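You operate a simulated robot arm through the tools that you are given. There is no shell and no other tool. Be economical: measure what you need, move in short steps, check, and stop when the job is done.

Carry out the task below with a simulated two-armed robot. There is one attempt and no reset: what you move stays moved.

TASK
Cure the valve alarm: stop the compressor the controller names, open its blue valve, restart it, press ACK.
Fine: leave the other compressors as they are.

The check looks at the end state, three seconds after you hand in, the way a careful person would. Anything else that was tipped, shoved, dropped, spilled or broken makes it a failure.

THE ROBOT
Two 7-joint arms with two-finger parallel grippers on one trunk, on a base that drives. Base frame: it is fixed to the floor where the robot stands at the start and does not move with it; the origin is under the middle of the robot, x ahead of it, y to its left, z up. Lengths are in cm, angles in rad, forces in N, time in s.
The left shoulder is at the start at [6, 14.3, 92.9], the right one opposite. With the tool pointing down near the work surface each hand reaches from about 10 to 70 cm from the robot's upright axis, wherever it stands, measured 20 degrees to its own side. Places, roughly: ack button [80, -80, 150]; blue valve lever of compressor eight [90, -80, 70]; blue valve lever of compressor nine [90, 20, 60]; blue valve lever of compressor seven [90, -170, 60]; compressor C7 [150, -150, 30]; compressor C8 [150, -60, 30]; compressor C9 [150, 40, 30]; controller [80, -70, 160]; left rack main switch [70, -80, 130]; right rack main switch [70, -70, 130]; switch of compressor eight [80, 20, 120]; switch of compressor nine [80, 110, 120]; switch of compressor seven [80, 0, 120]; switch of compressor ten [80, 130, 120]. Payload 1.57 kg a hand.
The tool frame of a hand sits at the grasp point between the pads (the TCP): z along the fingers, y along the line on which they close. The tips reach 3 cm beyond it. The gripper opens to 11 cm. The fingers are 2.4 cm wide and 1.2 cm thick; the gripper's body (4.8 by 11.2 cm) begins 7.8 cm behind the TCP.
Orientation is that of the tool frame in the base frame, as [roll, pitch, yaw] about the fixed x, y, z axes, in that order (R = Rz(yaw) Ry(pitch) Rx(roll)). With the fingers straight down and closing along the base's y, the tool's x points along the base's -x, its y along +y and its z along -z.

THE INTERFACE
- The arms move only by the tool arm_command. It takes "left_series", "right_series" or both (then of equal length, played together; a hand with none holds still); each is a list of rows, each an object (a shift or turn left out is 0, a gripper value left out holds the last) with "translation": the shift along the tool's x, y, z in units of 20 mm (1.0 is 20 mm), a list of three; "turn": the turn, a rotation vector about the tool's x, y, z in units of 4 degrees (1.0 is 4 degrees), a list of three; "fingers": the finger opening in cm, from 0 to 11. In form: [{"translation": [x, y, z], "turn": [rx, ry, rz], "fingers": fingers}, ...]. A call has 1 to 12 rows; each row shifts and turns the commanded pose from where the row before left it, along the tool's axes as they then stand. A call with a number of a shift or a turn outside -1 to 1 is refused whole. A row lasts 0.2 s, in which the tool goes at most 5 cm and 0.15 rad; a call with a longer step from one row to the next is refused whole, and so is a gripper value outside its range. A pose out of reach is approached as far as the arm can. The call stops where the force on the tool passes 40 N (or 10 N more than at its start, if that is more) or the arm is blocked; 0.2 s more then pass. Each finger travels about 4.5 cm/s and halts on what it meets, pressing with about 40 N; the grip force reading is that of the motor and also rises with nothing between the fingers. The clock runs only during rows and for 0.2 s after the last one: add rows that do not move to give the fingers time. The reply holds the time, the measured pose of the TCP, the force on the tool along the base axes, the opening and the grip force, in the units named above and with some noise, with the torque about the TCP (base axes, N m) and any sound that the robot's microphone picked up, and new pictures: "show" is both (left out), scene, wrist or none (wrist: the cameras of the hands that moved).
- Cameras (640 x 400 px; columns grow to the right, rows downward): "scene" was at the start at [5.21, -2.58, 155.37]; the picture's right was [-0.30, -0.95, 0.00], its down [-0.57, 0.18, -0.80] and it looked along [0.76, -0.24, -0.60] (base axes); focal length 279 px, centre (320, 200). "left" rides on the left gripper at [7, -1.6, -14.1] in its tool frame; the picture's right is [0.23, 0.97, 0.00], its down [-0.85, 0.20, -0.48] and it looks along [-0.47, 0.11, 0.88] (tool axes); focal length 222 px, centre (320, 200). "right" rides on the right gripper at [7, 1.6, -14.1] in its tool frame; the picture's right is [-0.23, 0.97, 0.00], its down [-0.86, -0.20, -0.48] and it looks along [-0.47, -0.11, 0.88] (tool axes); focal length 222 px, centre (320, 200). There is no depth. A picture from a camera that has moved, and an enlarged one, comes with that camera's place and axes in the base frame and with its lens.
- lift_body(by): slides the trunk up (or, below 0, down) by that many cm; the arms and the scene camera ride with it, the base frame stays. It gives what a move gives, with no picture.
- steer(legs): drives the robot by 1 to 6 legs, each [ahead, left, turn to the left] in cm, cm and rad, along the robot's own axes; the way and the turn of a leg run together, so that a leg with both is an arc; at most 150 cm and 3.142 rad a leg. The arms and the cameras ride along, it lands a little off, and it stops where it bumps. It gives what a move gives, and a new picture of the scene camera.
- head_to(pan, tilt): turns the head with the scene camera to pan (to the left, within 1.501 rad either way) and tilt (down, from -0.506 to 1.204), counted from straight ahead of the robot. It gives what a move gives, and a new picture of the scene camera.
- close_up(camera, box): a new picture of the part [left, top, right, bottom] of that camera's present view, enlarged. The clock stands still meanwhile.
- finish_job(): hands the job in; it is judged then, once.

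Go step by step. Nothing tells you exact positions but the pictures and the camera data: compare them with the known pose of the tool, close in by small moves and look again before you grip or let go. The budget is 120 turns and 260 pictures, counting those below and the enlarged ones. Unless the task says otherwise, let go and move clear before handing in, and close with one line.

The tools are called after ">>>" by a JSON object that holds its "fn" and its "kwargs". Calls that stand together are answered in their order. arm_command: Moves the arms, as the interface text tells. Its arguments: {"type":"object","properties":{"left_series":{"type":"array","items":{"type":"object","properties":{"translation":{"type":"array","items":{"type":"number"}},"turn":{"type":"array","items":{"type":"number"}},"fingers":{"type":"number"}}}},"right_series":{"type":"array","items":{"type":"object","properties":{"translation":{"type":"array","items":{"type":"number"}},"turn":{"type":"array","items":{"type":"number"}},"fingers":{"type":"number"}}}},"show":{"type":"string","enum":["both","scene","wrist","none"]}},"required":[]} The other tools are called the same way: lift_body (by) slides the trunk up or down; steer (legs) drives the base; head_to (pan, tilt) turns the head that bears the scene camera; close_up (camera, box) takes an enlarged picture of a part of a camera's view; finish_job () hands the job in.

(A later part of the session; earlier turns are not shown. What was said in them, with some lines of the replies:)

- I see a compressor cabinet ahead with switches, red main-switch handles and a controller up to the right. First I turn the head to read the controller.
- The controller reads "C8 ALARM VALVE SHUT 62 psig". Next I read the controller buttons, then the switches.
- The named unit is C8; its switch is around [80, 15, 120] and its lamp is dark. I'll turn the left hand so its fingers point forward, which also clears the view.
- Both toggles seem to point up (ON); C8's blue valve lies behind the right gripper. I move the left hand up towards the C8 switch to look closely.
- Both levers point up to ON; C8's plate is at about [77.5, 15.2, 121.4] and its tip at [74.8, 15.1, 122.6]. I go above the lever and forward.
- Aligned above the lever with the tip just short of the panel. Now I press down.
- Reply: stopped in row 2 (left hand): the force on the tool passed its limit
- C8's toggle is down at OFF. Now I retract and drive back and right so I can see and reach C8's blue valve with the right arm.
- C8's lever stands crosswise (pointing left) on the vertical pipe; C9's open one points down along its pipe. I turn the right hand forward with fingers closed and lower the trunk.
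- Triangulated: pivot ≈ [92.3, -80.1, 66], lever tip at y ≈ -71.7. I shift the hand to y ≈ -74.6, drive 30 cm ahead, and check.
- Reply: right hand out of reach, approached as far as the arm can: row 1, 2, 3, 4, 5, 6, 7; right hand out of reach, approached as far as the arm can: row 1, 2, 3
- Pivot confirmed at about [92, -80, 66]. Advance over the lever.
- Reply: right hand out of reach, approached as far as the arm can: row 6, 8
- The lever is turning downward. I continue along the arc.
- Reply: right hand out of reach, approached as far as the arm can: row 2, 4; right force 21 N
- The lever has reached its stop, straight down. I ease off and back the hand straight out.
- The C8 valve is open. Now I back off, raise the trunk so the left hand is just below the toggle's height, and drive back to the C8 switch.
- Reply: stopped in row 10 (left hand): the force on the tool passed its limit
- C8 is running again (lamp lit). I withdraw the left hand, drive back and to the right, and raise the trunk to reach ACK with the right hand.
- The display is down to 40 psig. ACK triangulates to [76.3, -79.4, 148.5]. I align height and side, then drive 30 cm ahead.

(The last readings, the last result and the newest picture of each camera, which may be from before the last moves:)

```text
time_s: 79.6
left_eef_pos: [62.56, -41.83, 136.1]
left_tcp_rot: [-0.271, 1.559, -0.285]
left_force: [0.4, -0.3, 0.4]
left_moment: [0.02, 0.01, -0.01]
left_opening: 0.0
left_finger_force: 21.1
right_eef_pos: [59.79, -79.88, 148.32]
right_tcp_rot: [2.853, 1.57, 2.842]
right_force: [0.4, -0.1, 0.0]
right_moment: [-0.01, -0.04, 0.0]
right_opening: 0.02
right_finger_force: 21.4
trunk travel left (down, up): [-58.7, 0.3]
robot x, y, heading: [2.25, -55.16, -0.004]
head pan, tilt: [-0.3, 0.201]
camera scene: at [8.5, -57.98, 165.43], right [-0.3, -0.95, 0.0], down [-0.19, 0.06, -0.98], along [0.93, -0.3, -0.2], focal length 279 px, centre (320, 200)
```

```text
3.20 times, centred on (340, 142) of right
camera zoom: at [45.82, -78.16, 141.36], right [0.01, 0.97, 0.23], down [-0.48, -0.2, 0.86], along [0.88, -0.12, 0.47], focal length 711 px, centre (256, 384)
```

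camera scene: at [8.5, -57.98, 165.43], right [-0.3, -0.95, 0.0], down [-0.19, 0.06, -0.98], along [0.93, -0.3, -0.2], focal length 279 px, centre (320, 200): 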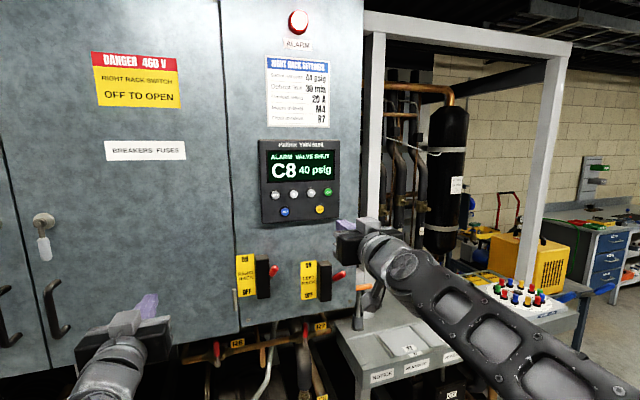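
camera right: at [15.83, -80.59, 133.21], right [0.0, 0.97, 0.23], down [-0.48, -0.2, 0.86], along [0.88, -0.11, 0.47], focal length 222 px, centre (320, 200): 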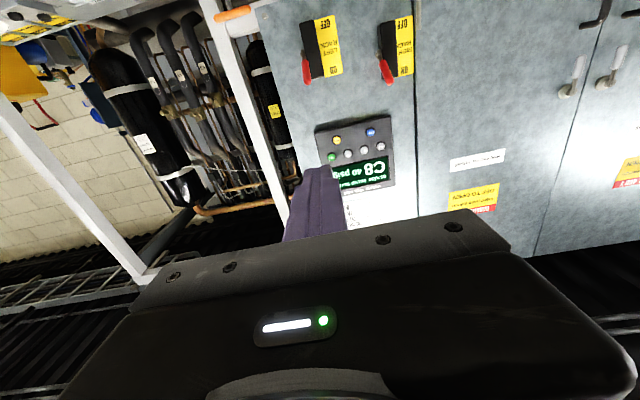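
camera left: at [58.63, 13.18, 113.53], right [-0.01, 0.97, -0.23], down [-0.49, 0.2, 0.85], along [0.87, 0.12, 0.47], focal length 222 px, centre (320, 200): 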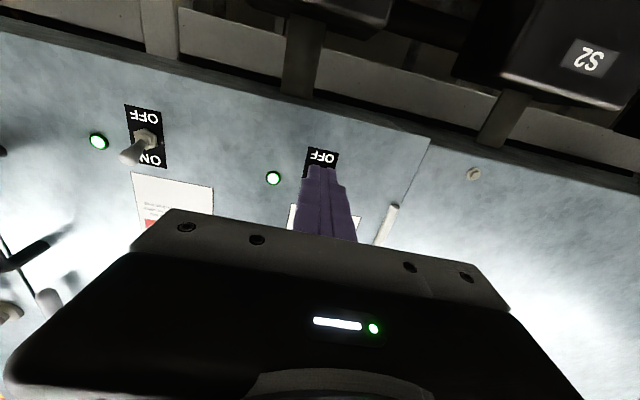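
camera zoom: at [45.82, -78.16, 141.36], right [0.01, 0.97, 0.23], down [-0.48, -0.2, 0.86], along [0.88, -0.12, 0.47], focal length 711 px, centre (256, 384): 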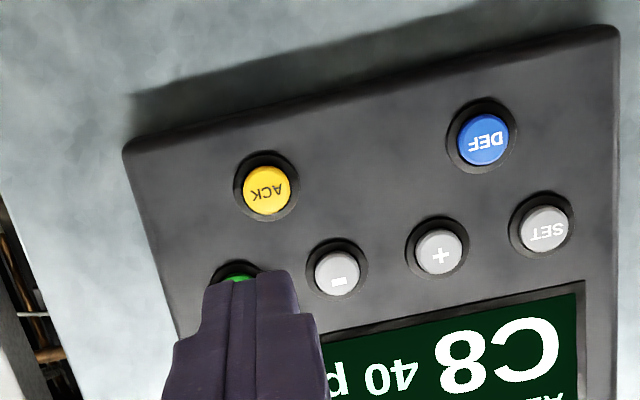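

>>> {"fn": "arm_command", "kwargs": {"right_series": [{"translation": [-0.1, 0.08, 1]}, {"translation": [0, 0, 1]}, {"translation": [0, 0, 1]}, {"translation": [0, 0, 1]}, {"translation": [0, 0, 1]}, {}]}}

>>> {"fn": "close_up", "kwargs": {"camera": "right", "box": [240, 80, 440, 205]}}

>>> {"fn": "close_up", "kwargs": {"camera": "scene", "box": [250, 170, 370, 245]}}

```text
time_s: 81.0
left_eef_pos: [62.53, -41.84, 136.11]
left_tcp_rot: [-0.252, 1.561, -0.265]
left_force: [0.4, -0.3, 0.5]
left_moment: [0.0, 0.01, 0.02]
left_opening: 0.0
left_finger_force: 21.4
right_eef_pos: [69.75, -79.88, 148.71]
right_tcp_rot: [0.517, 1.57, 0.509]
right_force: [-0.2, 0.1, -0.9]
right_moment: [-0.03, 0.04, -0.01]
right_opening: 0.0
right_finger_force: 21.0
trunk travel left (down, up): [-58.7, 0.3]
robot x, y, heading: [2.39, -54.85, -0.009]
head pan, tilt: [-0.3, 0.201]
camera scene: at [8.32, -57.97, 165.44], right [-0.3, -0.95, 0.0], down [-0.19, 0.06, -0.98], along [0.93, -0.3, -0.2], focal length 279 px, centre (320, 200)
camera right: at [55.7, -78.14, 141.63], right [0.01, 0.97, 0.23], down [-0.48, -0.2, 0.85], along [0.88, -0.12, 0.47], focal length 222 px, centre (320, 200)
```

scene: 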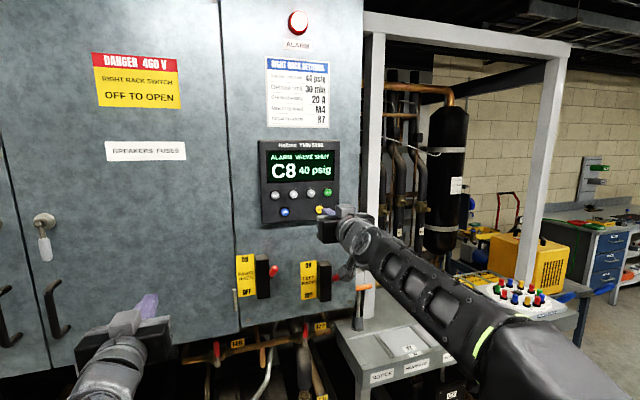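
right: 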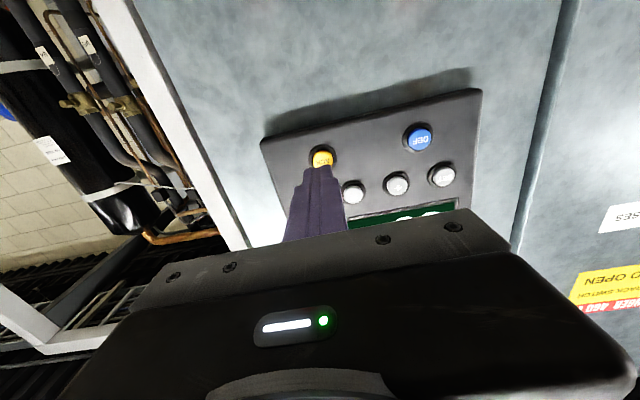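

```text
3.20 times, centred on (340, 142) of right
camera zoom: at [55.7, -78.14, 141.63], right [0.01, 0.97, 0.23], down [-0.48, -0.2, 0.85], along [0.88, -0.12, 0.47], focal length 711 px, centre (256, 384)
```

zoom: 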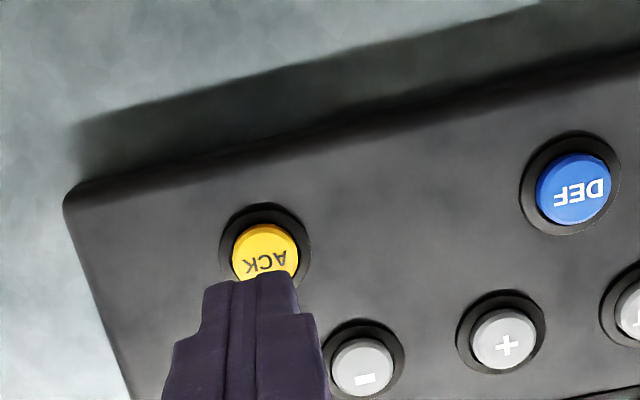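

```text
5.33 times, centred on (310, 208) of scene
camera zoom: at [8.32, -57.97, 165.44], right [-0.3, -0.95, 0.0], down [-0.19, 0.06, -0.98], along [0.93, -0.3, -0.2], focal length 1489 px, centre (373, 160)
```

zoom: 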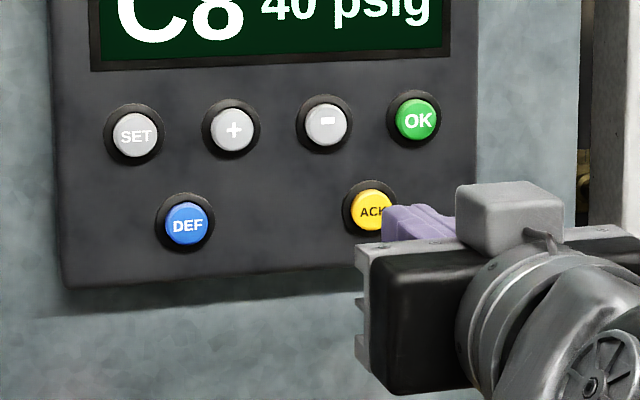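

Aligned with ACK; I make a tiny correction and press gently.

>>> {"fn": "arm_command", "kwargs": {"right_series": [{"translation": [0.12, 0.12, 0.4]}, {"translation": [0, 0, 0.4]}, {"translation": [0, 0, 0.4]}, {"translation": [0, 0, 0.3]}, {"translation": [0, 0, 0.2]}, {"translation": [0, 0, 0.15]}, {"translation": [0, 0, 0.15]}, {}]}}

>>> {"fn": "close_up", "kwargs": {"camera": "scene", "box": [250, 130, 370, 225]}}

```text
time_s: 82.8
left_eef_pos: [62.42, -41.83, 136.19]
left_tcp_rot: [-0.229, 1.558, -0.242]
left_force: [-0.1, -0.4, -0.2]
left_moment: [0.0, -0.02, -0.01]
left_opening: 0.01
left_finger_force: 21.0
right_eef_pos: [73.54, -79.67, 148.46]
right_tcp_rot: [0.12, 1.57, 0.113]
right_force: [-6.6, 0.1, -2.2]
right_moment: [-0.05, 0.06, -0.01]
right_opening: 0.0
right_finger_force: 21.5
trunk travel left (down, up): [-58.7, 0.3]
robot x, y, heading: [2.48, -55.32, -0.004]
head pan, tilt: [-0.3, 0.201]
heard: click
camera scene: at [8.24, -57.99, 165.44], right [-0.3, -0.95, 0.0], down [-0.19, 0.06, -0.98], along [0.93, -0.3, -0.2], focal length 279 px, centre (320, 200)
camera right: at [59.6, -77.93, 141.42], right [0.01, 0.97, 0.23], down [-0.48, -0.2, 0.85], along [0.88, -0.12, 0.47], focal length 222 px, centre (320, 200)
```

scene: 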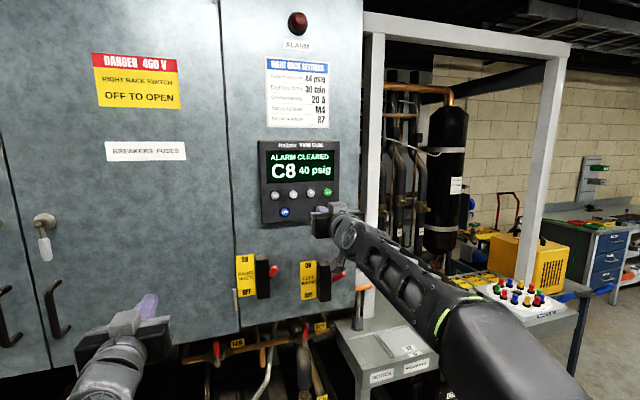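
right: 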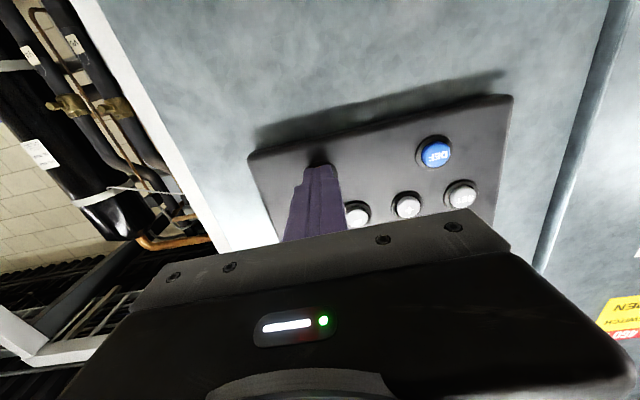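

```text
4.21 times, centred on (310, 178) of scene
camera zoom: at [8.24, -57.99, 165.44], right [-0.3, -0.95, 0.0], down [-0.19, 0.06, -0.98], along [0.93, -0.3, -0.2], focal length 1175 px, centre (362, 295)
```

zoom: 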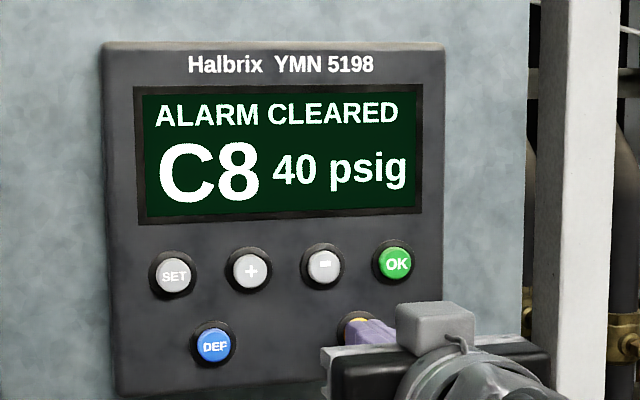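

The display now says "ALARM CLEARED" and the alarm lamp is out. I withdraw, back off and check the whole scene.

>>> {"fn": "arm_command", "kwargs": {"right_series": [{"translation": [0, 0, -1]}, {"translation": [0, 0, -1]}, {"translation": [0, 0, -1]}, {"translation": [0, 0, -1]}, {"translation": [0, 0, -1]}, {"translation": [0, 0, -1]}, {"translation": [0, 0, -1]}], "show": "none"}}

>>> {"fn": "steer", "kwargs": {"legs": [[-25, 0, 0]]}}

>>> {"fn": "head_to", "kwargs": {"pan": 0.2, "tilt": 0.45}}

```text
time_s: 84.4
left_eef_pos: [62.52, -42.0, 136.17]
left_tcp_rot: [-0.243, 1.561, -0.257]
left_force: [1.0, -0.2, -0.6]
left_moment: [-0.02, 0.01, -0.03]
left_opening: 0.0
left_finger_force: 21.4
right_eef_pos: [59.82, -79.55, 148.29]
right_tcp_rot: [0.663, 1.57, 0.656]
right_force: [0.0, -0.5, -0.1]
right_moment: [-0.01, 0.02, 0.02]
right_opening: 0.0
right_finger_force: 21.8
trunk travel left (down, up): [-58.7, 0.3]
robot x, y, heading: [2.64, -55.03, -0.011]
head pan, tilt: [-0.3, 0.201]
```

```text
time_s: 86.2
left_eef_pos: [37.21, -41.41, 136.12]
left_tcp_rot: [-0.228, 1.56, -0.238]
left_force: [0.1, 0.3, 0.0]
left_moment: [0.01, 0.0, 0.0]
left_opening: 0.0
left_finger_force: 20.7
right_eef_pos: [34.69, -79.04, 148.39]
right_tcp_rot: [0.253, 1.568, 0.249]
right_force: [-0.1, -0.2, 0.8]
right_moment: [0.01, -0.03, -0.02]
right_opening: 0.01
right_finger_force: 21.1
trunk travel left (down, up): [-58.7, 0.3]
robot x, y, heading: [-22.4, -55.14, -0.002]
head pan, tilt: [-0.3, 0.201]
camera scene: at [-16.93, -57.8, 165.45], right [-0.3, -0.95, 0.0], down [-0.19, 0.06, -0.98], along [0.94, -0.29, -0.2], focal length 279 px, centre (320, 200)
```

scene: 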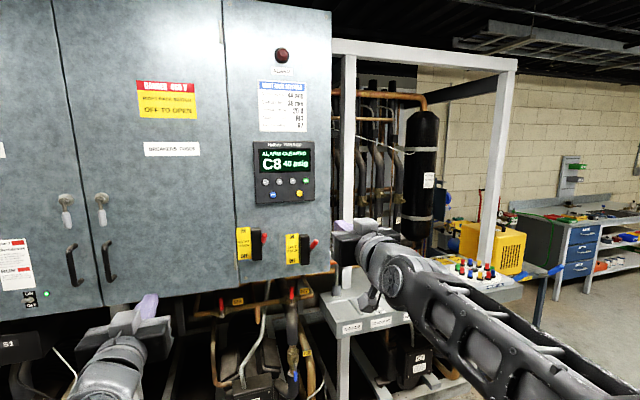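

```text
time_s: 87.1
left_eef_pos: [37.18, -41.49, 136.1]
left_tcp_rot: [-0.256, 1.559, -0.264]
left_force: [0.4, -0.6, 0.1]
left_moment: [0.01, 0.01, -0.01]
left_opening: 0.0
left_finger_force: 21.0
right_eef_pos: [34.77, -79.04, 148.34]
right_tcp_rot: [-2.115, 1.57, -2.118]
right_force: [0.4, 0.1, 0.2]
right_moment: [-0.03, 0.02, 0.03]
right_opening: 0.03
right_finger_force: 21.6
trunk travel left (down, up): [-58.7, 0.3]
robot x, y, heading: [-22.05, -54.97, -0.004]
head pan, tilt: [0.201, 0.45]
camera scene: at [-16.68, -53.22, 163.12], right [0.2, -0.98, 0.0], down [-0.43, -0.08, -0.9], along [0.88, 0.18, -0.43], focal length 279 px, centre (320, 200)
```

scene: 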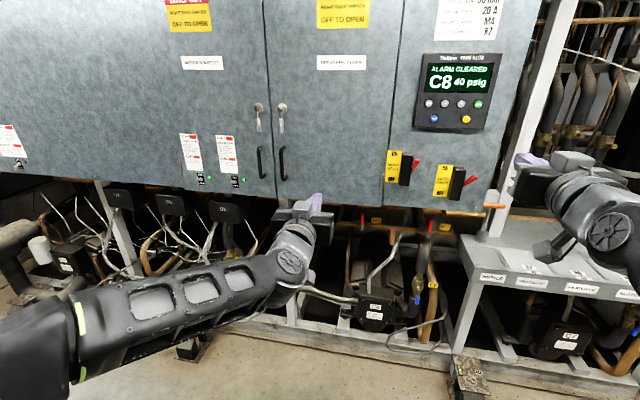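

C7 and C8 lamps are both green, the C8 valve lever is down (open), the alarm is cleared and both hands are clear, so I hand in.

>>> {"fn": "finish_job", "kwargs": {}}

```text
The job is handed in.
```

The valve alarm is cured. I stopped compressor C8, opened its blue valve, restarted it and pressed ACK. The controller now reads "ALARM CLEARED" at 40 psig. I left the other compressors' switches and valves alone.
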